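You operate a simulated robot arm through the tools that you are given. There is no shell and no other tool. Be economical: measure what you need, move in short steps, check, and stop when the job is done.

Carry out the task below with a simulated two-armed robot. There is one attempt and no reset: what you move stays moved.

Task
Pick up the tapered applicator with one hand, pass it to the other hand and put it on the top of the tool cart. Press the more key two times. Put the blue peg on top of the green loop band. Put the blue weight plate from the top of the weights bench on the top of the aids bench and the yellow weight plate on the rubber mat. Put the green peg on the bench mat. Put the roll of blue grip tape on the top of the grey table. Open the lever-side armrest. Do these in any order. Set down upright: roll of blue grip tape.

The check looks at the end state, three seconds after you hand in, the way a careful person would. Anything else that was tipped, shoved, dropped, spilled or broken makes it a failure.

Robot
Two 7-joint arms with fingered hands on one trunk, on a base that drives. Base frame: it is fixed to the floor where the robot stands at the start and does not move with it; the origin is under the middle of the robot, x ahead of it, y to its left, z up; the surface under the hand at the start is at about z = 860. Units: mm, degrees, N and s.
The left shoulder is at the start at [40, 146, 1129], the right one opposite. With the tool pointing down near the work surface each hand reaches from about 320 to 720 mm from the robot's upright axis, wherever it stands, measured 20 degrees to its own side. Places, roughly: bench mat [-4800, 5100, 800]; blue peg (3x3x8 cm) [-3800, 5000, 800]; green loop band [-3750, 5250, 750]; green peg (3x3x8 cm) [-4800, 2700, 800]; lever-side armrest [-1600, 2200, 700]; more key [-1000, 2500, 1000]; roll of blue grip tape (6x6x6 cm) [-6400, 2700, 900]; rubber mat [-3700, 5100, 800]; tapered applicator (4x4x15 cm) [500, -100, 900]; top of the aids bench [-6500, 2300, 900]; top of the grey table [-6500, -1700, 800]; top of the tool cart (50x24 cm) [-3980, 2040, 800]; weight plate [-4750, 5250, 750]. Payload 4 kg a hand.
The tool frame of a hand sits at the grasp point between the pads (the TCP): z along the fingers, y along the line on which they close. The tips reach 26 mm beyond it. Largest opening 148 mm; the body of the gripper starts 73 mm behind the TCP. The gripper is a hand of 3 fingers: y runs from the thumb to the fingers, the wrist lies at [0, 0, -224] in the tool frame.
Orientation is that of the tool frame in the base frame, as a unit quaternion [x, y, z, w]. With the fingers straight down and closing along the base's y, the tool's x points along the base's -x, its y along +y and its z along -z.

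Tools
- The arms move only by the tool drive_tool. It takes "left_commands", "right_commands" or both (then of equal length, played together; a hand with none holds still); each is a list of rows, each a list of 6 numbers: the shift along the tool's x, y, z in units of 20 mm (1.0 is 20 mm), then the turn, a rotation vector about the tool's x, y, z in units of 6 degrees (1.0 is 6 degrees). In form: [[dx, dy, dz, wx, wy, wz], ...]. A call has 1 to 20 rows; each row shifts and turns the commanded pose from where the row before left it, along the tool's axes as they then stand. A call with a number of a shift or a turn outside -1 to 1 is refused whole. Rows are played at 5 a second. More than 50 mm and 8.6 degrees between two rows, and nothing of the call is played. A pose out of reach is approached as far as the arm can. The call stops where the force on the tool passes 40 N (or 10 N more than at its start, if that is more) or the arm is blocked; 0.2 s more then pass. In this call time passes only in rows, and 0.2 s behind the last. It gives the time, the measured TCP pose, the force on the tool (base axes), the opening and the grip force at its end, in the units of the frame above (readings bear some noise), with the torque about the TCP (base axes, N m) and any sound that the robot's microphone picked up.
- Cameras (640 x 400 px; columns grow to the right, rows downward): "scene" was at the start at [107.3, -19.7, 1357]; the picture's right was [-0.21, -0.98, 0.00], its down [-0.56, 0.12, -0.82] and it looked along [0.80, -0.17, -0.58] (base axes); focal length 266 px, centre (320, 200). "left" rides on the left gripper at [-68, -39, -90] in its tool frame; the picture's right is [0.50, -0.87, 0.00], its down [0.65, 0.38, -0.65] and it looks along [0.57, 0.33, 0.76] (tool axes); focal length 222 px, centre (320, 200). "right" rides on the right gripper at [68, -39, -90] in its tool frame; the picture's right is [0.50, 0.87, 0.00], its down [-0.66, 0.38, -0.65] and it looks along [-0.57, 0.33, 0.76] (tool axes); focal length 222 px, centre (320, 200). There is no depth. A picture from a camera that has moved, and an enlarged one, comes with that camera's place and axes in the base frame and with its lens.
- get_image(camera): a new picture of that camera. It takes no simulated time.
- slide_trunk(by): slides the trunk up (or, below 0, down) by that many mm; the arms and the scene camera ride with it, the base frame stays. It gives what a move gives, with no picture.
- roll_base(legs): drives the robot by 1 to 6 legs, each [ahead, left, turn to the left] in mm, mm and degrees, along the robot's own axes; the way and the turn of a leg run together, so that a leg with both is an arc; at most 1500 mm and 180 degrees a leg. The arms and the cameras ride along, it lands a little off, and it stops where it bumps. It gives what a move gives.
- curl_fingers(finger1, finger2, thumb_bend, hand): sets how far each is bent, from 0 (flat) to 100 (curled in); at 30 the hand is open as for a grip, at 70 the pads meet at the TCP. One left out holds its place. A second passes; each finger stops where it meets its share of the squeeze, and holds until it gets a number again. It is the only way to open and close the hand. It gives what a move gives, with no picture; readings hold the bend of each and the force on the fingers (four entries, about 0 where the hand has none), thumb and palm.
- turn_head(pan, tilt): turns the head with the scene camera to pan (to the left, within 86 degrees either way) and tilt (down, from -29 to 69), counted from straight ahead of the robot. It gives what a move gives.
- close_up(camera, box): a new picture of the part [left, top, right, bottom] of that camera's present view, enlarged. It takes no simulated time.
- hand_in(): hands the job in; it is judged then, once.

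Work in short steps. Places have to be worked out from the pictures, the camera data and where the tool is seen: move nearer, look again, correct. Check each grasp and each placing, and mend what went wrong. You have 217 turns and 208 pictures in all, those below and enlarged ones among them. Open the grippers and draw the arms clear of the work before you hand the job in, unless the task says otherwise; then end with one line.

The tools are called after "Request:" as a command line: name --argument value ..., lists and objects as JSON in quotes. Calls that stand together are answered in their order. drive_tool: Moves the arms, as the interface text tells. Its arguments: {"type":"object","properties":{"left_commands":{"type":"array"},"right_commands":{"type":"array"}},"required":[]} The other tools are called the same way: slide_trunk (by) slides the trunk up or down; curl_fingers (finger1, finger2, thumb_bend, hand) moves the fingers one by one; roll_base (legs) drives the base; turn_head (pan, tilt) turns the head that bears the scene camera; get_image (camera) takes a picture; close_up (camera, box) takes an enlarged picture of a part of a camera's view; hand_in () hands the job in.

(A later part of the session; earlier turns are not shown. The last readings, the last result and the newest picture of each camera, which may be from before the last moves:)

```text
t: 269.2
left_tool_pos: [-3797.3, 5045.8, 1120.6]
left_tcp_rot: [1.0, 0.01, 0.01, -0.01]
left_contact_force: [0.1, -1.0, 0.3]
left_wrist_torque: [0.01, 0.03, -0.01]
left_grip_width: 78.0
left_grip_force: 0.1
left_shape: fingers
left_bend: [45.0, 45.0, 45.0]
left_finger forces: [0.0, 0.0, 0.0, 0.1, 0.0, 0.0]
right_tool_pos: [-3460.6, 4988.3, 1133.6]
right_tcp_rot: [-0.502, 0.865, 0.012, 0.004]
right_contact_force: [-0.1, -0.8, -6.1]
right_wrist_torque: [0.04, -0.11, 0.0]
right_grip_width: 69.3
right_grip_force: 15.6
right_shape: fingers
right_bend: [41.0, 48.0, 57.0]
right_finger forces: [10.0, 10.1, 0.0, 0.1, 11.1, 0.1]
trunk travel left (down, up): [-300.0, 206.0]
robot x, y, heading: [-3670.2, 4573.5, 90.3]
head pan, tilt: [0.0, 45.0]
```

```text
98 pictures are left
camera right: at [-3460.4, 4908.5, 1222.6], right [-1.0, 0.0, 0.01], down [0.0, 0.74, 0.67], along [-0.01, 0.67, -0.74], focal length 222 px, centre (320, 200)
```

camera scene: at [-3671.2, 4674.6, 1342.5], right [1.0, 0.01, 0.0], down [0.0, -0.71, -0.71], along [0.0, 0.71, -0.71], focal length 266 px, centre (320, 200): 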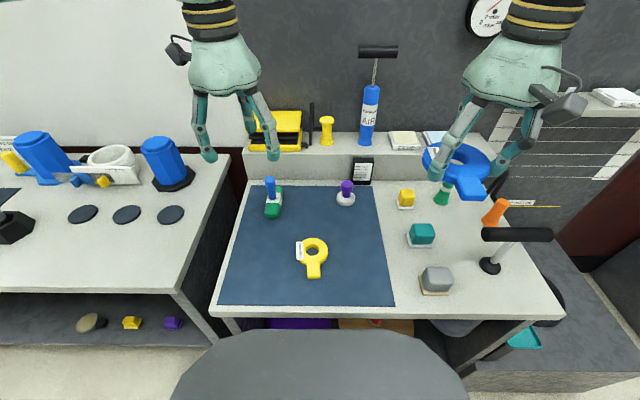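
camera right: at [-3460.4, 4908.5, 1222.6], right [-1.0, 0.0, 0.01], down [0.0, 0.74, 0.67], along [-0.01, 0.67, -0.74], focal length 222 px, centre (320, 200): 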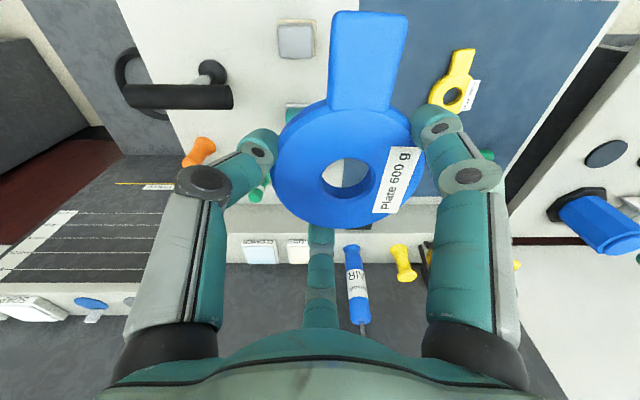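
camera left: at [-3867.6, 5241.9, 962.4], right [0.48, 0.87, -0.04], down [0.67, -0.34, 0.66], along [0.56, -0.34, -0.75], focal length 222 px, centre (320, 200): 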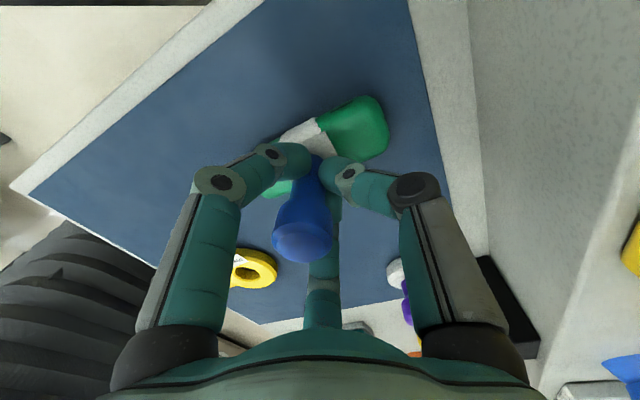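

Blue peg on the band, yellow plate on the mat, blue plate still firmly held. I drive back west and down the known corridor to face the aids bench.

Request:
roll_base --legs '[[-200, 0, 0], [0, 1000, 0], [0, 880, 0], [-1000, 0, 0], [-900, 0, 0], [0, 0, 89.7]]'

Request:
turn_head --pan 0 --tilt 30

Request:
get_image --camera "scene"

Request:
get_image --camera "right"

```text
t: 292.8
left_tool_pos: [-6035.4, 2343.0, 1121.5]
left_tcp_rot: [0.704, 0.711, -0.002, -0.014]
left_contact_force: [0.4, -0.4, 0.0]
left_wrist_torque: [0.02, -0.01, -0.02]
left_grip_width: 77.9
left_grip_force: 0.1
left_shape: fingers
left_bend: [45.0, 45.0, 45.0]
left_finger forces: [0.0, 0.0, 0.1, 0.0, 0.0, 0.0]
right_tool_pos: [-5975.5, 2679.6, 1133.8]
right_tcp_rot: [0.965, -0.262, -0.011, 0.006]
right_contact_force: [-0.1, 0.3, -5.1]
right_wrist_torque: [0.1, 0.0, -0.01]
right_grip_width: 69.3
right_grip_force: 15.1
right_shape: fingers
right_bend: [41.0, 48.0, 57.0]
right_finger forces: [9.4, 9.9, 0.0, 0.1, 10.8, 0.0]
trunk travel left (down, up): [-300.0, 206.0]
robot x, y, heading: [-5565.4, 2465.4, 179.8]
head pan, tilt: [0.0, 45.0]
```

```text
t: 293.6
left_tool_pos: [-6035.0, 2343.8, 1121.0]
left_tcp_rot: [0.704, 0.71, -0.002, -0.014]
left_contact_force: [0.7, 0.1, 0.6]
left_wrist_torque: [0.04, 0.0, -0.04]
left_grip_width: 78.1
left_grip_force: 0.0
left_shape: fingers
left_bend: [45.0, 45.0, 45.0]
left_finger forces: [0.0, 0.0, 0.0, 0.0, 0.0, 0.0]
right_tool_pos: [-5974.9, 2681.5, 1134.0]
right_tcp_rot: [0.965, -0.262, -0.01, 0.006]
right_contact_force: [-0.2, -0.3, -6.1]
right_wrist_torque: [0.09, 0.04, -0.01]
right_grip_width: 69.3
right_grip_force: 15.2
right_shape: fingers
right_bend: [41.0, 48.0, 57.0]
right_finger forces: [9.4, 9.9, 0.1, 0.0, 10.8, 0.1]
trunk travel left (down, up): [-300.0, 206.0]
robot x, y, heading: [-5563.4, 2463.6, 179.6]
head pan, tilt: [0.0, 30.0]
```

```text
97 pictures are left
camera scene: at [-5672.1, 2464.4, 1365.0], right [0.0, 1.0, 0.0], down [0.5, 0.0, -0.87], along [-0.87, 0.0, -0.5], focal length 266 px, centre (320, 200)
```

scene: 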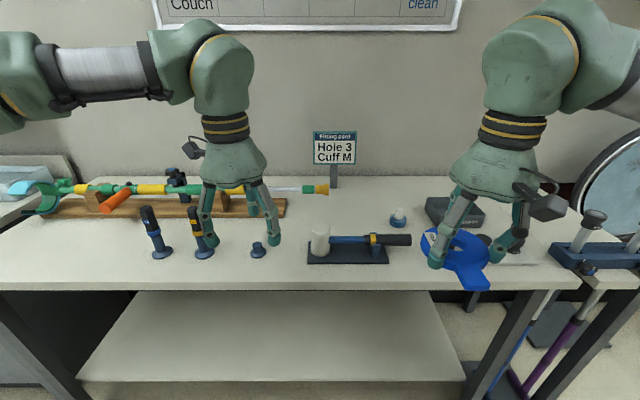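

```text
96 pictures are left
camera right: at [-5894.8, 2680.4, 1222.3], right [-0.01, -1.0, 0.01], down [-0.74, 0.01, 0.67], along [-0.67, 0.0, -0.74], focal length 222 px, centre (320, 200)
```

right: 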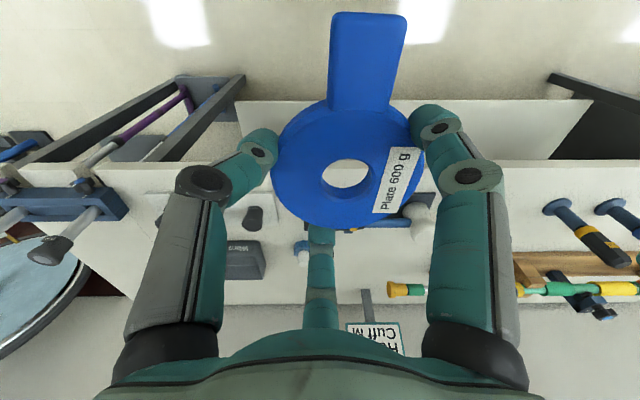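

The tape roll should be near (-6400, 2720). I zoom in on the bench to identify it and pick a free spot for the plate.

Request:
close_up --camera "scene" --box '[280, 170, 600, 320]'

Request:
get_image --camera "left"

```text
2.00 times, centred on (440, 245) of scene
camera zoom: at [-5672.1, 2464.4, 1365.0], right [0.0, 1.0, 0.0], down [0.5, 0.0, -0.87], along [-0.87, 0.0, -0.5], focal length 531 px, centre (80, 110)
```

zoom: 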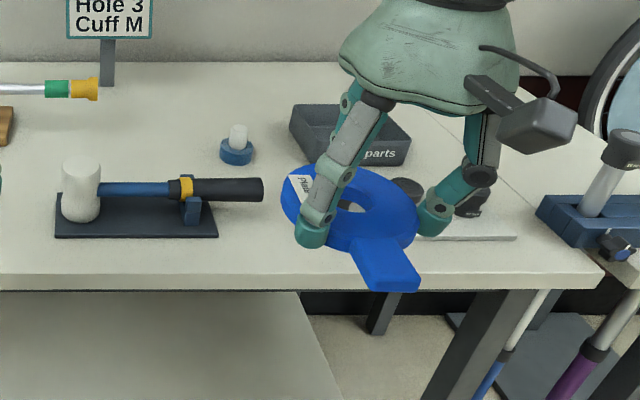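

```text
94 pictures are left
camera left: at [-6072.0, 2274.2, 1210.8], right [-0.87, 0.49, 0.03], down [0.39, 0.65, 0.66], along [0.31, 0.58, -0.75], focal length 222 px, centre (320, 200)
```

left: 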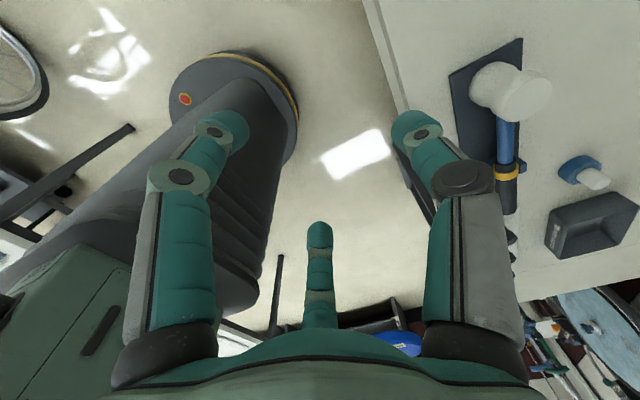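

The tape roll (blue ring with a white core) stands at (-6387, 2717). A free area for the plate is around (-6440, 2580), between the sign and the hammer tray. I roll forward 305 mm and bring the plate over it.

Request:
roll_base --legs '[[305, 0, 0]]'

Request:
drive_tool --right_commands '[[-0.59, 0.97, 0, 0, 0, 0], [-0.59, 0.97, 0, 0, 0, 0], [-0.59, 0.97, 0, 0, 0, 0], [-0.59, 0.97, 0, 0, 0, 0], [-0.59, 0.97, 0, 0, 0, 0], [-0.59, 0.97, 0, 0, 0, 0], [-0.59, 0.97, 0, 0, 0, 0], [-0.59, 0.97, 0, 0, 0, 0]]'

Request:
turn_head --pan 0 --tilt 45

Request:
get_image --camera "scene"

Request:
get_image --camera "right"

```text
t: 295.7
left_tool_pos: [-6337.2, 2346.2, 1121.8]
left_tcp_rot: [0.704, 0.71, -0.001, -0.014]
left_contact_force: [0.2, -0.4, 0.3]
left_wrist_torque: [-0.03, 0.01, 0.01]
left_grip_width: 78.2
left_grip_force: 0.0
left_shape: fingers
left_bend: [45.0, 45.0, 45.0]
left_finger forces: [0.0, 0.0, 0.1, 0.1, 0.1, 0.1]
right_tool_pos: [-6275.7, 2682.2, 1133.6]
right_tcp_rot: [0.965, -0.261, -0.011, 0.006]
right_contact_force: [0.1, -0.2, -6.7]
right_wrist_torque: [0.08, 0.03, 0.0]
right_grip_width: 69.0
right_grip_force: 15.2
right_shape: fingers
right_bend: [41.0, 48.0, 57.0]
right_finger forces: [9.3, 9.9, 0.0, 0.0, 10.8, 0.0]
trunk travel left (down, up): [-300.0, 206.0]
robot x, y, heading: [-5866.6, 2465.6, 179.8]
head pan, tilt: [0.0, 30.0]
```

```text
t: 297.5
left_tool_pos: [-6338.1, 2345.0, 1121.9]
left_tcp_rot: [0.704, 0.71, 0.0, -0.014]
left_contact_force: [-0.3, 0.3, -0.4]
left_wrist_torque: [-0.01, -0.01, 0.01]
left_grip_width: 78.1
left_grip_force: 0.0
left_shape: fingers
left_bend: [45.0, 45.0, 45.0]
left_finger forces: [0.1, 0.1, 0.0, 0.1, 0.0, 0.1]
right_tool_pos: [-6436.8, 2596.3, 1137.7]
right_tcp_rot: [0.965, -0.263, -0.01, 0.005]
right_contact_force: [0.0, -0.5, -6.3]
right_wrist_torque: [0.11, 0.02, 0.02]
right_grip_width: 69.1
right_grip_force: 15.5
right_shape: fingers
right_bend: [41.0, 48.0, 58.0]
right_finger forces: [9.6, 10.2, 0.0, 0.1, 11.0, 0.0]
trunk travel left (down, up): [-300.0, 206.0]
robot x, y, heading: [-5865.4, 2469.1, 179.9]
head pan, tilt: [0.0, 30.0]
```

```text
t: 298.2
left_tool_pos: [-6337.0, 2346.9, 1122.3]
left_tcp_rot: [0.704, 0.71, -0.001, -0.014]
left_contact_force: [0.3, 0.4, -0.4]
left_wrist_torque: [0.02, 0.02, 0.0]
left_grip_width: 78.1
left_grip_force: 0.0
left_shape: fingers
left_bend: [45.0, 45.0, 45.0]
left_finger forces: [0.1, 0.0, 0.1, 0.0, 0.1, 0.0]
right_tool_pos: [-6435.9, 2597.2, 1137.6]
right_tcp_rot: [0.965, -0.261, -0.011, 0.005]
right_contact_force: [0.3, 0.4, -6.7]
right_wrist_torque: [0.08, 0.0, -0.02]
right_grip_width: 69.2
right_grip_force: 16.0
right_shape: fingers
right_bend: [41.0, 48.0, 58.0]
right_finger forces: [9.7, 10.1, 0.1, 0.0, 11.0, 0.0]
trunk travel left (down, up): [-300.0, 206.0]
robot x, y, heading: [-5863.0, 2465.9, 179.6]
head pan, tilt: [0.0, 45.0]
```

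```text
93 pictures are left
camera scene: at [-5965.6, 2466.2, 1342.5], right [0.01, 1.0, 0.0], down [0.71, 0.0, -0.71], along [-0.71, 0.0, -0.71], focal length 266 px, centre (320, 200)
```

scene: 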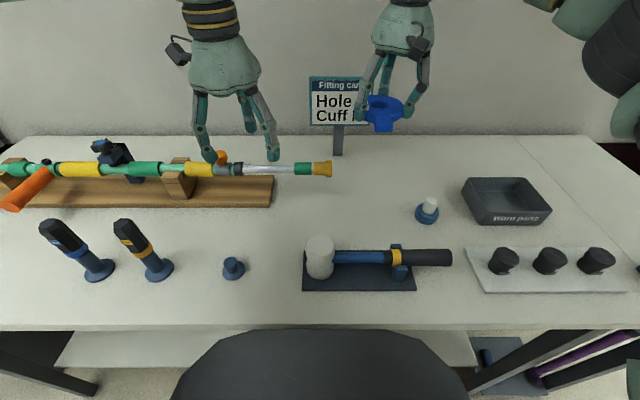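

```text
92 pictures are left
camera right: at [-6357.0, 2596.8, 1226.7], right [-0.01, -1.0, 0.01], down [-0.74, 0.01, 0.67], along [-0.67, 0.0, -0.74], focal length 222 px, centre (320, 200)
```

right: 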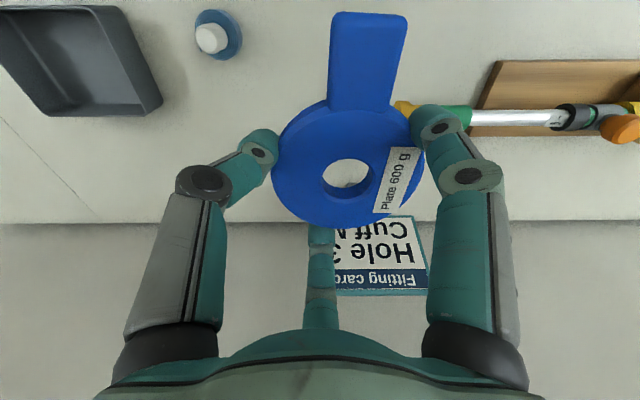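

The spot is clear: sign at x≈-6640, stick tip at y≈2485, tape at y≈2717. I lower the plate toward the bench.

Request:
drive_tool --right_commands '[[0, 0, 0.97, 0, 0, 0], [0, 0, 0.97, 0, 0, 0], [0, 0, 0.97, 0, 0, 0], [0, 0, 0.97, 0, 0, 0], [0, 0, 0.97, 0, 0, 0], [0, 0, 0.97, 0, 0, 0], [0, 0, 0.97, 0, 0, 0], [0, 0, 0.97, 0, 0, 0], [0, 0, 0.97, 0, 0, 0], [0, 0, 0.97, 0, 0, 0]]'

Request:
get_image --camera "right"

Request:
get_image --camera "scene"

```text
t: 300.4
left_tool_pos: [-6338.3, 2345.4, 1121.4]
left_tcp_rot: [0.704, 0.71, 0.001, -0.013]
left_contact_force: [0.0, 0.1, 0.0]
left_wrist_torque: [0.02, 0.01, -0.02]
left_grip_width: 78.0
left_grip_force: 0.1
left_shape: fingers
left_bend: [45.0, 45.0, 45.0]
left_finger forces: [0.1, 0.0, 0.0, 0.1, 0.0, 0.1]
right_tool_pos: [-6442.2, 2595.1, 943.4]
right_tcp_rot: [0.965, -0.263, -0.01, 0.005]
right_contact_force: [0.5, 0.0, -7.0]
right_wrist_torque: [0.09, 0.04, -0.02]
right_grip_width: 69.1
right_grip_force: 15.3
right_shape: fingers
right_bend: [41.0, 48.0, 58.0]
right_finger forces: [9.6, 10.2, 0.0, 0.0, 10.9, 0.0]
trunk travel left (down, up): [-300.0, 206.0]
robot x, y, heading: [-5863.6, 2465.5, 179.8]
head pan, tilt: [0.0, 45.0]
```

```text
91 pictures are left
camera right: at [-6362.3, 2595.4, 1031.6], right [-0.01, -1.0, 0.01], down [-0.74, 0.01, 0.67], along [-0.67, 0.0, -0.74], focal length 222 px, centre (320, 200)
```

right: 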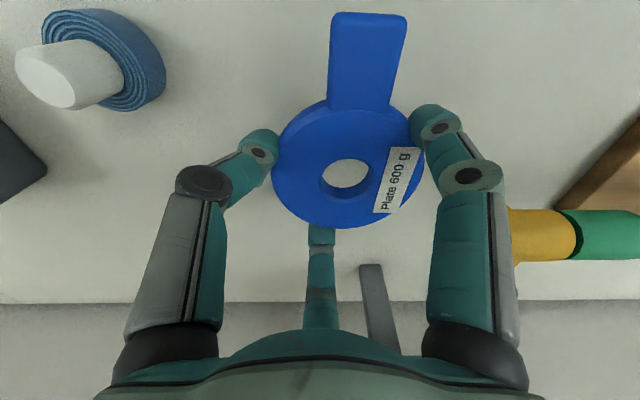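

```text
90 pictures are left
camera scene: at [-5966.1, 2466.1, 1342.4], right [0.01, 1.0, 0.0], down [0.71, 0.0, -0.71], along [-0.71, 0.0, -0.71], focal length 266 px, centre (320, 200)
```

scene: 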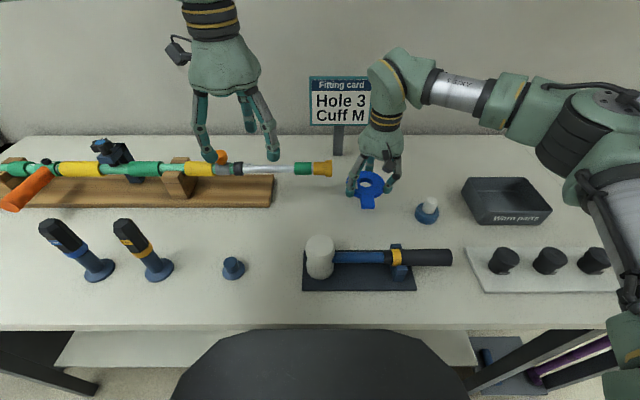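

Clear on all sides. I lower in fine steps to contact.

Request:
drive_tool --right_commands '[[0, 0, 0.8, 0, 0, 0], [0, 0, 0.3, 0, 0, 0], [0, 0, 0.25, 0, 0, 0], [0, 0, 0.25, 0, 0, 0], [0, 0, 0.25, 0, 0, 0], [0, 0, 0.25, 0, 0, 0], [0, 0, 0.25, 0, 0, 0], [0, 0, 0.25, 0, 0, 0]]'

```text
t: 302.2
left_tool_pos: [-6335.0, 2345.7, 1122.5]
left_tcp_rot: [0.704, 0.71, -0.001, -0.014]
left_contact_force: [0.0, 0.3, 0.4]
left_wrist_torque: [-0.01, 0.0, 0.01]
left_grip_width: 78.3
left_grip_force: 0.0
left_shape: fingers
left_bend: [45.0, 45.0, 45.0]
left_finger forces: [0.0, 0.0, 0.0, 0.1, 0.0, 0.0]
right_tool_pos: [-6442.5, 2594.8, 894.2]
right_tcp_rot: [0.965, -0.262, -0.012, 0.007]
right_contact_force: [-0.9, 0.9, 3.4]
right_wrist_torque: [0.29, -0.11, 0.06]
right_grip_width: 68.9
right_grip_force: 19.8
right_shape: fingers
right_bend: [41.0, 48.0, 58.0]
right_finger forces: [9.7, 10.1, 0.0, 0.0, 19.1, 0.1]
trunk travel left (down, up): [-300.0, 206.0]
robot x, y, heading: [-5865.2, 2464.7, 179.8]
head pan, tilt: [0.0, 45.0]
```

Contact felt. I open the fingers gently and lift.

Request:
curl_fingers --hand "right" --finger1 35 --finger2 39 --thumb_bend 46

Request:
drive_tool --right_commands '[[0, 0, -0.3, 0, 0, 0], [0, 0, -0.6, 0, 0, 0], [0, 0, -1, 0, 0, 0], [0, 0, -1, 0, 0, 0], [0, 0, -1, 0, 0, 0], [0, 0, -1, 0, 0, 0], [0, 0, -1, 0, 0, 0], [0, 0, -1, 0, 0, 0], [0, 0, -1, 0, 0, 0], [0, 0, -1, 0, 0, 0]]'

Request:
get_image --camera "right"

Request:
get_image --camera "scene"

```text
t: 303.2
left_tool_pos: [-6336.0, 2346.8, 1123.3]
left_tcp_rot: [0.705, 0.709, -0.002, -0.015]
left_contact_force: [-0.5, -0.6, -0.2]
left_wrist_torque: [-0.03, -0.01, 0.02]
left_grip_width: 78.3
left_grip_force: 0.1
left_shape: fingers
left_bend: [45.0, 45.0, 45.0]
left_finger forces: [0.1, 0.1, 0.0, 0.0, 0.1, 0.0]
right_tool_pos: [-6442.0, 2594.3, 893.8]
right_tcp_rot: [0.965, -0.262, -0.012, 0.006]
right_contact_force: [-4.6, -0.9, 14.4]
right_wrist_torque: [0.68, -0.32, 0.19]
right_grip_width: 90.8
right_grip_force: 7.2
right_shape: fingers
right_bend: [35.0, 39.0, 47.0]
right_finger forces: [0.0, 0.0, 0.0, 0.0, 15.6, 0.0]
trunk travel left (down, up): [-300.0, 206.0]
robot x, y, heading: [-5868.5, 2468.7, 179.6]
head pan, tilt: [0.0, 45.0]
```

```text
t: 305.4
left_tool_pos: [-6336.8, 2345.2, 1122.4]
left_tcp_rot: [0.704, 0.71, 0.0, -0.014]
left_contact_force: [-0.1, 0.0, -0.6]
left_wrist_torque: [-0.01, 0.03, 0.0]
left_grip_width: 77.9
left_grip_force: 0.1
left_shape: fingers
left_bend: [45.0, 45.0, 45.0]
left_finger forces: [0.0, 0.0, 0.0, 0.0, 0.0, 0.0]
right_tool_pos: [-6436.5, 2593.6, 1070.6]
right_tcp_rot: [0.965, -0.262, -0.011, 0.005]
right_contact_force: [0.0, -0.5, 0.1]
right_wrist_torque: [-0.02, 0.01, 0.03]
right_grip_width: 93.2
right_grip_force: 0.0
right_shape: fingers
right_bend: [35.0, 39.0, 46.0]
right_finger forces: [0.0, 0.0, 0.0, 0.0, 0.0, 0.0]
trunk travel left (down, up): [-300.0, 206.0]
robot x, y, heading: [-5860.6, 2464.1, 179.9]
head pan, tilt: [0.0, 45.0]
```

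```text
89 pictures are left
camera right: at [-6357.4, 2595.2, 1159.5], right [-0.01, -1.0, 0.0], down [-0.74, 0.01, 0.67], along [-0.67, 0.0, -0.74], focal length 222 px, centre (320, 200)
```

right: 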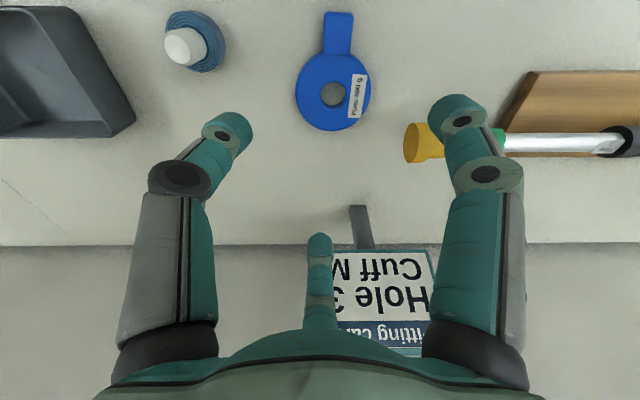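

```text
88 pictures are left
camera scene: at [-5964.5, 2465.5, 1342.6], right [0.01, 1.0, 0.0], down [0.71, 0.0, -0.71], along [-0.71, 0.0, -0.71], focal length 266 px, centre (320, 200)
```

scene: 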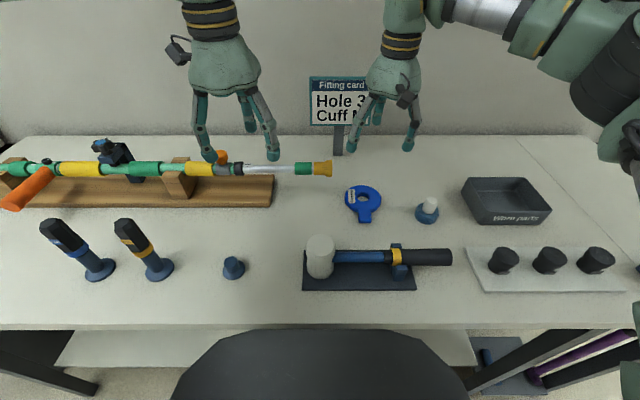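

The blue plate is on the aids bench. Next, the tape roll: core upright at (-6392, 2713), top z≈925. I move the right hand above it.

Request:
drive_tool --right_commands '[[-0.158, -0.897, 0, 0, 0, 0], [-0.158, -0.897, 0, 0, 0, 0], [-0.158, -0.897, 0, 0, 0, 0], [-0.158, -0.897, 0, 0, 0, 0], [-0.158, -0.897, 0, 0, 0, 0], [-0.158, -0.897, 0, 0, 0, 0], [-0.158, -0.897, 0, 0, 0, 0]]'

Request:
curl_fingers --hand "right" --finger1 45 --finger2 45 --thumb_bend 45

Request:
get_image --camera "right"

```text
t: 307.0
left_tool_pos: [-6337.9, 2346.8, 1122.7]
left_tcp_rot: [0.705, 0.71, -0.002, -0.014]
left_contact_force: [0.9, 0.3, -0.2]
left_wrist_torque: [-0.06, -0.01, 0.01]
left_grip_width: 77.9
left_grip_force: 0.1
left_shape: fingers
left_bend: [45.0, 45.0, 45.0]
left_finger forces: [0.0, 0.0, 0.0, 0.0, 0.0, 0.1]
right_tool_pos: [-6394.4, 2715.5, 1068.9]
right_tcp_rot: [0.965, -0.263, -0.011, 0.006]
right_contact_force: [0.8, 0.2, -0.3]
right_wrist_torque: [-0.02, -0.03, 0.0]
right_grip_width: 93.6
right_grip_force: 0.1
right_shape: fingers
right_bend: [35.0, 39.0, 46.0]
right_finger forces: [0.0, 0.0, 0.0, 0.1, 0.0, 0.1]
trunk travel left (down, up): [-300.0, 206.0]
robot x, y, heading: [-5860.2, 2468.2, 179.6]
head pan, tilt: [0.0, 45.0]
```

```text
t: 308.0
left_tool_pos: [-6336.3, 2345.9, 1121.6]
left_tcp_rot: [0.705, 0.709, -0.001, -0.015]
left_contact_force: [-0.1, -1.0, -1.1]
left_wrist_torque: [-0.04, -0.02, 0.01]
left_grip_width: 78.3
left_grip_force: 0.1
left_shape: fingers
left_bend: [45.0, 45.0, 45.0]
left_finger forces: [0.0, 0.0, 0.1, 0.0, 0.0, 0.1]
right_tool_pos: [-6394.3, 2714.0, 1067.3]
right_tcp_rot: [0.965, -0.262, -0.01, 0.005]
right_contact_force: [-0.6, -0.3, -0.3]
right_wrist_torque: [-0.01, 0.04, 0.0]
right_grip_width: 78.9
right_grip_force: 0.1
right_shape: fingers
right_bend: [45.0, 45.0, 45.0]
right_finger forces: [0.1, 0.0, 0.0, 0.0, 0.0, 0.0]
trunk travel left (down, up): [-300.0, 206.0]
robot x, y, heading: [-5861.4, 2469.2, 179.7]
head pan, tilt: [0.0, 45.0]
```

```text
87 pictures are left
camera right: at [-6314.4, 2715.0, 1157.1], right [-0.01, -1.0, 0.01], down [-0.74, 0.01, 0.67], along [-0.67, 0.0, -0.74], focal length 222 px, centre (320, 200)
```

right: 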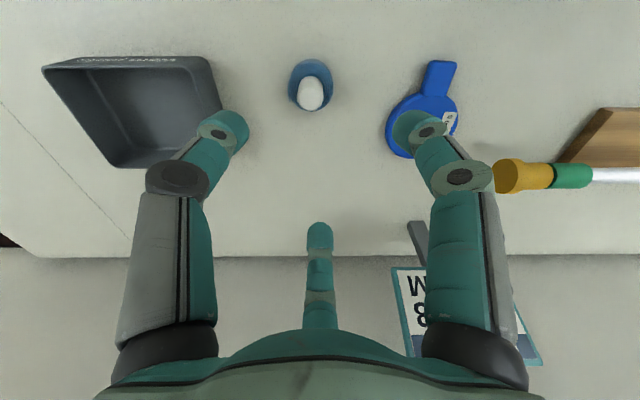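

Refined centre: (-6383, 2724). I correct and descend to z≈915.

Request:
drive_tool --right_commands '[[0.22, -0.71, 0.9, 0, 0, 0], [0, 0, 0.95, 0, 0, 0], [0, 0, 0.95, 0, 0, 0], [0, 0, 0.95, 0, 0, 0], [0, 0, 0.95, 0, 0, 0], [0, 0, 0.95, 0, 0, 0], [0, 0, 0.95, 0, 0, 0], [0, 0, 0.95, 0, 0, 0]]'

Request:
get_image --camera "right"

```text
t: 309.8
left_tool_pos: [-6338.0, 2346.4, 1121.3]
left_tcp_rot: [0.705, 0.709, 0.0, -0.015]
left_contact_force: [0.4, 0.2, 0.4]
left_wrist_torque: [-0.03, 0.01, -0.01]
left_grip_width: 77.9
left_grip_force: 0.1
left_shape: fingers
left_bend: [45.0, 45.0, 45.0]
left_finger forces: [0.1, 0.0, 0.1, 0.0, 0.0, 0.0]
right_tool_pos: [-6387.0, 2724.6, 917.3]
right_tcp_rot: [0.965, -0.262, -0.01, 0.007]
right_contact_force: [1.2, 0.1, -0.7]
right_wrist_torque: [0.01, 0.01, -0.03]
right_grip_width: 78.8
right_grip_force: 0.1
right_shape: fingers
right_bend: [45.0, 45.0, 45.0]
right_finger forces: [0.1, 0.0, 0.0, 0.0, 0.1, 0.1]
trunk travel left (down, up): [-300.0, 206.0]
robot x, y, heading: [-5866.1, 2463.7, 179.5]
head pan, tilt: [0.0, 45.0]
```

```text
86 pictures are left
camera right: at [-6307.1, 2724.8, 1005.6], right [-0.01, -1.0, 0.01], down [-0.74, 0.01, 0.67], along [-0.67, 0.0, -0.74], focal length 222 px, centre (320, 200)
```

right: 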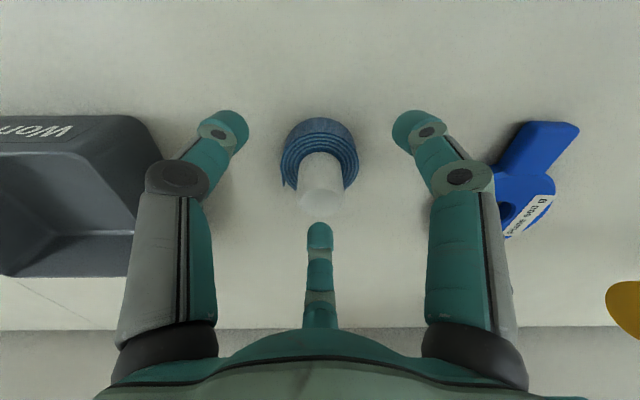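

The core top is at z≈914 and the fingertips contact about 20 mm below the TCP, so this height is nearly right. I lower 4 mm and close.

Request:
drive_tool --right_commands '[[0.15, -0.1, 0.2, 0, 0, 0]]'

Request:
curl_fingers --hand "right" --finger1 75 --finger2 75 --thumb_bend 75

Request:
get_image --camera "right"

```text
t: 310.2
left_tool_pos: [-6338.0, 2347.0, 1122.4]
left_tcp_rot: [0.704, 0.71, 0.0, -0.015]
left_contact_force: [0.6, 0.2, -0.3]
left_wrist_torque: [0.03, 0.04, -0.01]
left_grip_width: 78.1
left_grip_force: 0.1
left_shape: fingers
left_bend: [45.0, 45.0, 45.0]
left_finger forces: [0.0, 0.0, 0.0, 0.0, 0.0, 0.1]
right_tool_pos: [-6382.6, 2725.2, 913.0]
right_tcp_rot: [0.965, -0.263, -0.01, 0.005]
right_contact_force: [0.0, 0.0, -0.3]
right_wrist_torque: [0.0, -0.04, 0.04]
right_grip_width: 79.3
right_grip_force: 0.0
right_shape: fingers
right_bend: [45.0, 45.0, 45.0]
right_finger forces: [0.0, 0.0, 0.0, 0.0, 0.0, 0.1]
trunk travel left (down, up): [-300.0, 206.0]
robot x, y, heading: [-5866.0, 2464.9, 179.9]
head pan, tilt: [0.0, 45.0]
```

```text
t: 311.2
left_tool_pos: [-6337.5, 2345.6, 1121.7]
left_tcp_rot: [0.704, 0.71, 0.0, -0.014]
left_contact_force: [0.4, -0.5, -0.3]
left_wrist_torque: [0.01, 0.0, 0.02]
left_grip_width: 78.1
left_grip_force: 0.1
left_shape: fingers
left_bend: [45.0, 45.0, 45.0]
left_finger forces: [0.0, 0.0, 0.1, 0.0, 0.0, 0.0]
right_tool_pos: [-6382.5, 2725.9, 913.9]
right_tcp_rot: [0.965, -0.263, -0.011, 0.006]
right_contact_force: [0.7, 0.7, 3.7]
right_wrist_torque: [-0.08, 0.08, 0.02]
right_grip_width: 25.8
right_grip_force: 17.4
right_shape: fingers
right_bend: [60.0, 60.0, 65.0]
right_finger forces: [11.4, 10.2, 0.0, 0.1, 13.5, 0.0]
trunk travel left (down, up): [-300.0, 206.0]
robot x, y, heading: [-5866.3, 2465.3, 179.6]
head pan, tilt: [0.0, 45.0]
```

```text
85 pictures are left
camera right: at [-6302.9, 2724.8, 1002.2], right [-0.01, -1.0, 0.01], down [-0.74, 0.01, 0.67], along [-0.67, 0.0, -0.74], focal length 222 px, centre (320, 200)
```

right: 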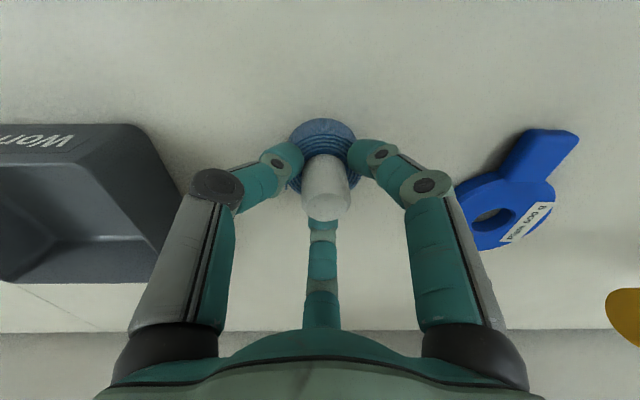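

Core gripped firmly. I lift and retract it to the travel pose.

Request:
drive_tool --right_commands '[[0, 0, -0.5, 0, 0, 0], [0, 0, -1, 0, 0, 0], [0, 0, -1, 0, 0, 0], [0, 0, -1, 0, 0, 0], [0, 0, -1, 0, 0, 0], [0, 0, -1, 0, 0, 0], [0, 0, -1, 0, 0, 0], [0, 0, -1, 0, 0, 0], [0, 0, -1, 0, 0, 0], [0, 0, -1, 0, 0, 0], [0, 0, -1, 0, 0, 0], [0.86, -0.5, -0.3, 0, 0, 0], [0.86, -0.5, 0, 0, 0, 0], [0.86, -0.5, 0, 0, 0, 0], [0.86, -0.5, 0, 0, 0, 0], [0.86, -0.5, 0, 0, 0, 0]]'

Request:
get_image --camera "right"

Request:
get_image --camera "scene"

```text
t: 314.6
left_tool_pos: [-6337.5, 2346.1, 1122.8]
left_tcp_rot: [0.704, 0.71, -0.001, -0.013]
left_contact_force: [0.6, 0.0, 0.5]
left_wrist_torque: [-0.04, -0.06, 0.01]
left_grip_width: 78.3
left_grip_force: 0.0
left_shape: fingers
left_bend: [45.0, 45.0, 45.0]
left_finger forces: [0.0, 0.1, 0.0, 0.0, 0.0, 0.0]
right_tool_pos: [-6278.0, 2724.8, 1127.6]
right_tcp_rot: [0.965, -0.262, -0.011, 0.006]
right_contact_force: [-0.5, 0.6, -1.2]
right_wrist_torque: [0.03, 0.01, 0.03]
right_grip_width: 25.9
right_grip_force: 17.1
right_shape: fingers
right_bend: [60.0, 60.0, 66.0]
right_finger forces: [10.5, 9.9, 0.0, 0.1, 13.2, 0.0]
trunk travel left (down, up): [-300.0, 206.0]
robot x, y, heading: [-5864.8, 2465.2, 179.8]
head pan, tilt: [0.0, 45.0]
```

```text
84 pictures are left
camera right: at [-6198.2, 2725.2, 1215.5], right [-0.01, -1.0, 0.01], down [-0.74, 0.01, 0.67], along [-0.67, 0.0, -0.74], focal length 222 px, centre (320, 200)
```

right: 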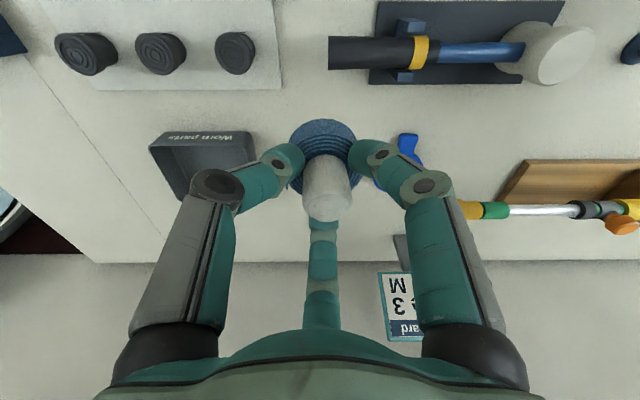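

```text
83 pictures are left
camera scene: at [-5964.5, 2466.1, 1342.6], right [0.01, 1.0, 0.0], down [0.71, 0.0, -0.71], along [-0.71, 0.0, -0.71], focal length 266 px, centre (320, 200)
```

scene: 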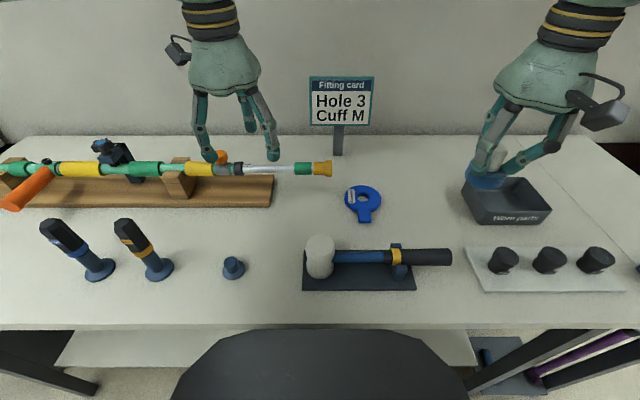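

Tape roll held upright. I back off and strafe south along x≈-5600 toward the grey table at (-6500, -1700).

Request:
roll_base --legs '[[-265, 0, 0], [0, 1450, 0], [0, 1450, 0], [0, 850, 0]]'

Request:
turn_head --pan 25 --tilt 30

Request:
get_image --camera "scene"

```text
t: 334.2
left_tool_pos: [-6145.1, -1385.3, 1120.6]
left_tcp_rot: [0.71, 0.704, -0.001, -0.014]
left_contact_force: [-0.3, 0.4, -0.2]
left_wrist_torque: [-0.02, -0.03, 0.02]
left_grip_width: 78.1
left_grip_force: 0.1
left_shape: fingers
left_bend: [45.0, 45.0, 45.0]
left_finger forces: [0.1, 0.0, 0.0, 0.0, 0.0, 0.0]
right_tool_pos: [-6080.0, -1007.5, 1127.0]
right_tcp_rot: [0.962, -0.272, -0.01, 0.005]
right_contact_force: [-0.3, 1.3, -0.4]
right_wrist_torque: [-0.01, 0.01, 0.0]
right_grip_width: 25.7
right_grip_force: 16.9
right_shape: fingers
right_bend: [60.0, 60.0, 66.0]
right_finger forces: [10.7, 9.9, 0.0, 0.1, 13.3, 0.1]
trunk travel left (down, up): [-300.0, 206.0]
robot x, y, heading: [-5671.1, -1270.0, 178.6]
head pan, tilt: [0.0, 45.0]
```

```text
t: 335.1
left_tool_pos: [-6145.3, -1385.7, 1120.9]
left_tcp_rot: [0.71, 0.704, -0.002, -0.013]
left_contact_force: [-0.5, 1.0, 0.4]
left_wrist_torque: [0.03, -0.06, 0.0]
left_grip_width: 78.1
left_grip_force: 0.1
left_shape: fingers
left_bend: [45.0, 45.0, 45.0]
left_finger forces: [0.1, 0.1, 0.1, 0.0, 0.0, 0.0]
right_tool_pos: [-6080.5, -1007.8, 1128.3]
right_tcp_rot: [0.963, -0.269, -0.011, 0.006]
right_contact_force: [-0.3, -0.4, -0.4]
right_wrist_torque: [0.03, -0.01, 0.0]
right_grip_width: 25.9
right_grip_force: 16.4
right_shape: fingers
right_bend: [60.0, 60.0, 66.0]
right_finger forces: [10.6, 9.9, 0.1, 0.0, 13.2, 0.1]
trunk travel left (down, up): [-300.0, 206.0]
robot x, y, heading: [-5668.8, -1271.2, 178.8]
head pan, tilt: [25.0, 30.0]
```

```text
82 pictures are left
camera scene: at [-5772.4, -1309.4, 1365.1], right [-0.4, 0.92, 0.0], down [0.46, 0.2, -0.87], along [-0.79, -0.35, -0.5], focal length 266 px, centre (320, 200)
```

scene: 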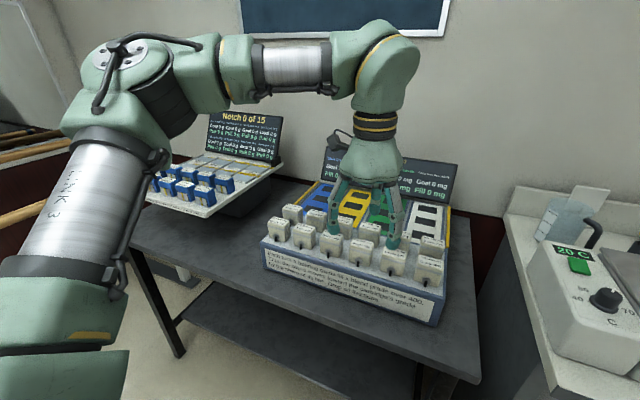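

The grey table has free space between the two trays, about (-6290, -1820). Before strafing further I check my left side.

Request:
turn_head --pan 75 --tilt 30

Request:
get_image --camera "scene"

```text
t: 336.3
left_tool_pos: [-6145.1, -1384.2, 1121.6]
left_tcp_rot: [0.71, 0.704, 0.0, -0.014]
left_contact_force: [-0.2, -0.3, 1.3]
left_wrist_torque: [0.04, 0.02, 0.0]
left_grip_width: 78.0
left_grip_force: 0.1
left_shape: fingers
left_bend: [45.0, 45.0, 45.0]
left_finger forces: [0.1, 0.1, 0.1, 0.0, 0.0, 0.1]
right_tool_pos: [-6080.7, -1007.9, 1126.1]
right_tcp_rot: [0.963, -0.27, -0.011, 0.006]
right_contact_force: [0.9, -0.4, -0.7]
right_wrist_torque: [-0.01, -0.01, 0.01]
right_grip_width: 25.7
right_grip_force: 17.0
right_shape: fingers
right_bend: [60.0, 60.0, 66.0]
right_finger forces: [10.6, 9.9, 0.1, 0.0, 13.2, 0.1]
trunk travel left (down, up): [-300.0, 206.0]
robot x, y, heading: [-5667.1, -1269.7, 178.8]
head pan, tilt: [75.0, 30.0]
```

```text
81 pictures are left
camera scene: at [-5715.0, -1360.0, 1365.2], right [-0.96, 0.28, 0.0], down [0.14, 0.48, -0.87], along [-0.24, -0.83, -0.5], focal length 266 px, centre (320, 200)
```

scene: 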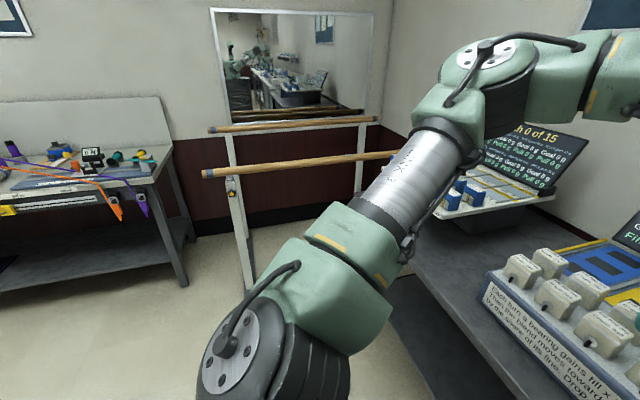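

The parallel bars are at y≈-2480, so I keep the robot at y≈-1830. I strafe left 555 mm and look again.

Request:
roll_base --legs '[[50, 555, 1.2]]'

Request:
turn_head --pan 0 --tilt 45

Request:
get_image --camera "scene"

Request:
get_image --camera "right"

```text
t: 339.5
left_tool_pos: [-6200.3, -1946.2, 1121.2]
left_tcp_rot: [0.704, 0.71, -0.001, -0.014]
left_contact_force: [-0.1, 0.1, 0.8]
left_wrist_torque: [0.02, -0.01, 0.0]
left_grip_width: 78.2
left_grip_force: 0.0
left_shape: fingers
left_bend: [45.0, 45.0, 45.0]
left_finger forces: [0.0, 0.0, 0.1, 0.1, 0.0, 0.0]
right_tool_pos: [-6142.8, -1568.8, 1126.8]
right_tcp_rot: [0.965, -0.261, -0.01, 0.006]
right_contact_force: [-0.1, 0.4, 0.1]
right_wrist_torque: [0.02, 0.01, -0.02]
right_grip_width: 25.8
right_grip_force: 16.9
right_shape: fingers
right_bend: [60.0, 60.0, 66.0]
right_finger forces: [10.6, 9.9, 0.0, 0.0, 13.2, 0.1]
trunk travel left (down, up): [-300.0, 206.0]
robot x, y, heading: [-5727.6, -1827.9, 179.9]
head pan, tilt: [75.0, 30.0]
```

```text
t: 340.9
left_tool_pos: [-6199.9, -1947.1, 1122.2]
left_tcp_rot: [0.704, 0.71, -0.001, -0.014]
left_contact_force: [-0.1, 0.6, 0.2]
left_wrist_torque: [-0.02, -0.04, 0.0]
left_grip_width: 78.1
left_grip_force: 0.0
left_shape: fingers
left_bend: [45.0, 45.0, 45.0]
left_finger forces: [0.0, 0.0, 0.0, 0.0, 0.0, 0.1]
right_tool_pos: [-6141.9, -1568.9, 1127.4]
right_tcp_rot: [0.965, -0.262, -0.011, 0.005]
right_contact_force: [-0.4, 0.8, -0.2]
right_wrist_torque: [-0.03, 0.02, 0.02]
right_grip_width: 25.8
right_grip_force: 16.9
right_shape: fingers
right_bend: [60.0, 60.0, 66.0]
right_finger forces: [10.5, 9.9, 0.0, 0.0, 13.2, 0.0]
trunk travel left (down, up): [-300.0, 206.0]
robot x, y, heading: [-5727.3, -1828.0, 179.7]
head pan, tilt: [0.0, 45.0]
```

```text
80 pictures are left
camera scene: at [-5828.3, -1826.6, 1342.5], right [0.0, 1.0, 0.0], down [0.71, 0.0, -0.71], along [-0.71, 0.0, -0.71], focal length 266 px, centre (320, 200)
```

scene: 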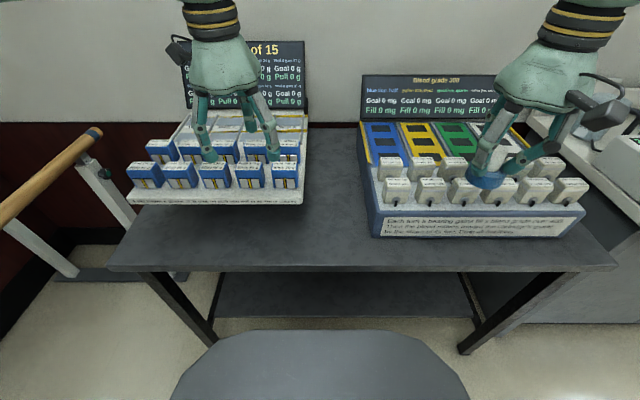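

```text
79 pictures are left
camera right: at [-6062.9, -1567.9, 1215.3], right [-0.01, -1.0, 0.01], down [-0.74, 0.01, 0.67], along [-0.67, 0.0, -0.74], focal length 222 px, centre (320, 200)
```

right: 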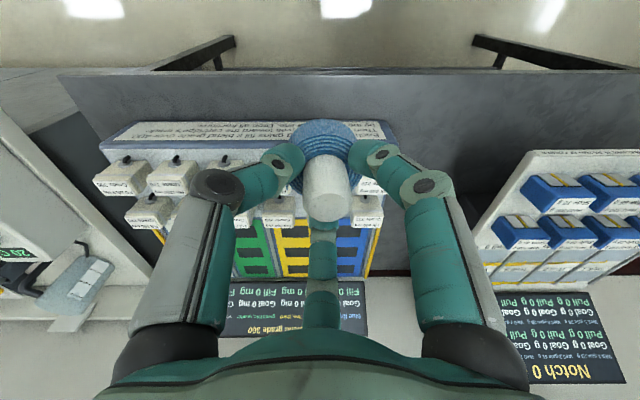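

There's a 170 mm gap between the trays. I'll stand the roll at (-6235, -1790). First the left hand retracts, then the right hand carries the roll over.

Request:
drive_tool --left_commands '[[-0.4, 0.94, 0, 0, 0, 0], [-0.4, 0.94, 0, 0, 0, 0], [-0.4, 0.94, 0, 0, 0, 0], [-0.4, 0.94, 0, 0, 0, 0], [-0.4, 0.94, 0, 0, 0, 0], [-0.4, 0.94, 0, 0, 0, 0], [-0.4, 0.94, 0, 0, 0, 0], [-0.4, 0.94, 0, 0, 0, 0]]'

Request:
drive_tool --right_commands '[[0.132, 0.991, 0, 0, 0, 0], [0.132, 0.991, 0, 0, 0, 0], [0.132, 0.991, 0, 0, 0, 0], [0.132, 0.991, 0, 0, 0, 0], [0.132, 0.991, 0, 0, 0, 0], [0.132, 0.991, 0, 0, 0, 0], [0.132, 0.991, 0, 0, 0, 0], [0.132, 0.991, 0, 0, 0, 0], [0.132, 0.991, 0, 0, 0, 0], [0.132, 0.991, 0, 0, 0, 0], [0.132, 0.991, 0, 0, 0, 0], [0.132, 0.991, 0, 0, 0, 0]]'

Request:
get_image --camera "scene"

Request:
get_image --camera "right"

```text
t: 342.7
left_tool_pos: [-6047.9, -2010.4, 1116.9]
left_tcp_rot: [0.704, 0.71, -0.001, -0.014]
left_contact_force: [0.3, 0.6, 0.1]
left_wrist_torque: [0.02, 0.0, 0.01]
left_grip_width: 78.3
left_grip_force: 0.0
left_shape: fingers
left_bend: [45.0, 45.0, 45.0]
left_finger forces: [0.0, 0.0, 0.1, 0.0, 0.0, 0.0]
right_tool_pos: [-6141.4, -1567.9, 1126.1]
right_tcp_rot: [0.965, -0.261, -0.011, 0.005]
right_contact_force: [0.5, -0.1, -0.6]
right_wrist_torque: [-0.01, 0.01, 0.04]
right_grip_width: 25.8
right_grip_force: 15.9
right_shape: fingers
right_bend: [60.0, 60.0, 66.0]
right_finger forces: [10.6, 9.8, 0.1, 0.1, 13.2, 0.0]
trunk travel left (down, up): [-300.0, 206.0]
robot x, y, heading: [-5729.1, -1829.7, 179.7]
head pan, tilt: [0.0, 45.0]
```

```text
t: 345.3
left_tool_pos: [-6050.5, -2011.6, 1117.9]
left_tcp_rot: [0.704, 0.71, 0.0, -0.014]
left_contact_force: [-1.0, -1.2, -1.2]
left_wrist_torque: [-0.01, -0.02, -0.02]
left_grip_width: 78.0
left_grip_force: 0.0
left_shape: fingers
left_bend: [45.0, 45.0, 45.0]
left_finger forces: [0.0, 0.0, 0.1, 0.0, 0.0, 0.0]
right_tool_pos: [-6236.6, -1790.0, 1129.8]
right_tcp_rot: [0.965, -0.261, -0.01, 0.005]
right_contact_force: [-1.1, -1.4, -0.8]
right_wrist_torque: [0.01, -0.02, 0.01]
right_grip_width: 25.8
right_grip_force: 16.7
right_shape: fingers
right_bend: [60.0, 60.0, 66.0]
right_finger forces: [10.6, 9.9, 0.0, 0.0, 13.2, 0.1]
trunk travel left (down, up): [-300.0, 206.0]
robot x, y, heading: [-5727.0, -1824.6, 180.0]
head pan, tilt: [0.0, 45.0]
```

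```text
78 pictures are left
camera scene: at [-5828.6, -1827.8, 1342.5], right [0.0, 1.0, 0.0], down [0.71, 0.0, -0.71], along [-0.71, 0.0, -0.71], focal length 266 px, centre (320, 200)
```

scene: 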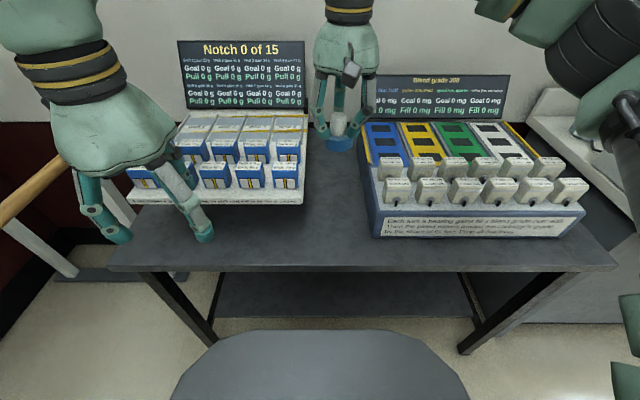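

```text
77 pictures are left
camera right: at [-6156.2, -1789.8, 1217.9], right [-0.01, -1.0, 0.0], down [-0.74, 0.01, 0.67], along [-0.67, 0.0, -0.74], focal length 222 px, centre (320, 200)
```

right: 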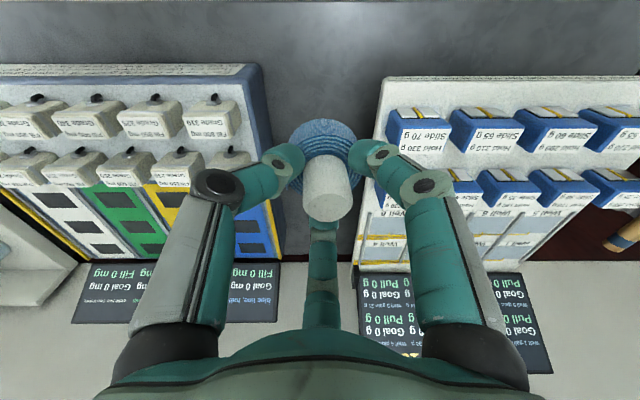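

The roll is above the gap, just level with the tray fronts. I descend to z≈890.

Request:
drive_tool --right_commands '[[0, 0, 1, 0, 0, 0], [0, 0, 1, 0, 0, 0], [0, 0, 1, 0, 0, 0], [0, 0, 1, 0, 0, 0], [0, 0, 1, 0, 0, 0], [0, 0, 1, 0, 0, 0], [0, 0, 1, 0, 0, 0], [0, 0, 1, 0, 0, 0], [0, 0, 1, 0, 0, 0], [0, 0, 1, 0, 0, 0], [0, 0, 1, 0, 0, 0]]'

Request:
get_image --camera "right"

Request:
get_image --camera "scene"

```text
t: 347.7
left_tool_pos: [-6049.4, -2009.5, 1117.3]
left_tcp_rot: [0.704, 0.71, 0.0, -0.014]
left_contact_force: [0.4, 0.3, 0.4]
left_wrist_torque: [-0.01, 0.03, -0.04]
left_grip_width: 78.3
left_grip_force: 0.1
left_shape: fingers
left_bend: [45.0, 45.0, 45.0]
left_finger forces: [0.1, 0.0, 0.0, 0.0, 0.0, 0.0]
right_tool_pos: [-6239.4, -1790.2, 909.8]
right_tcp_rot: [0.965, -0.262, -0.011, 0.006]
right_contact_force: [-0.2, -0.3, -0.8]
right_wrist_torque: [0.0, 0.02, 0.03]
right_grip_width: 25.8
right_grip_force: 16.4
right_shape: fingers
right_bend: [60.0, 60.0, 66.0]
right_finger forces: [10.3, 9.9, 0.0, 0.0, 13.1, 0.0]
trunk travel left (down, up): [-300.0, 206.0]
robot x, y, heading: [-5727.0, -1827.5, 179.9]
head pan, tilt: [0.0, 45.0]
```

```text
76 pictures are left
camera right: at [-6160.6, -1789.7, 998.1], right [-0.01, -1.0, 0.01], down [-0.74, 0.01, 0.67], along [-0.67, 0.0, -0.74], focal length 222 px, centre (320, 200)
```

right: 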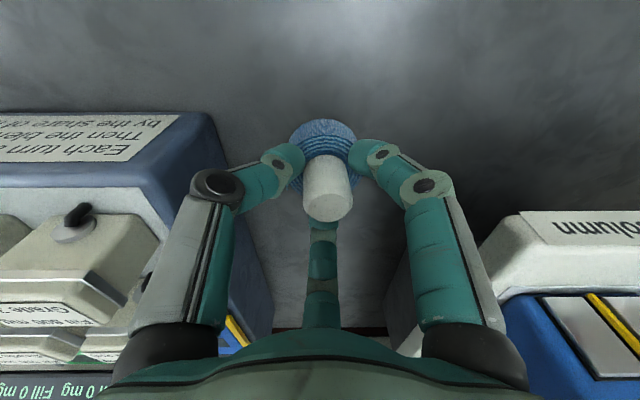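

```text
75 pictures are left
camera scene: at [-5828.7, -1826.7, 1342.5], right [0.0, 1.0, 0.0], down [0.71, 0.0, -0.71], along [-0.71, 0.0, -0.71], focal length 266 px, centre (320, 200)
```

scene: 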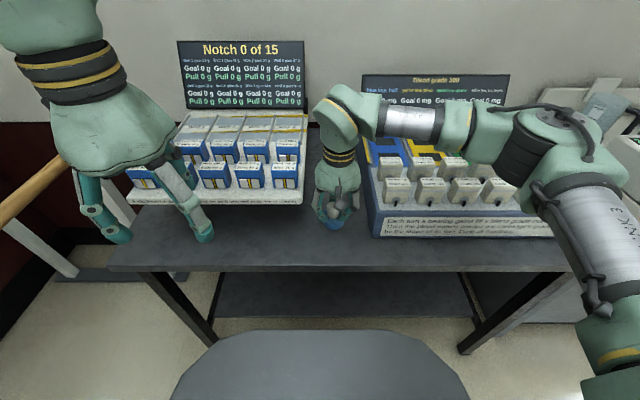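

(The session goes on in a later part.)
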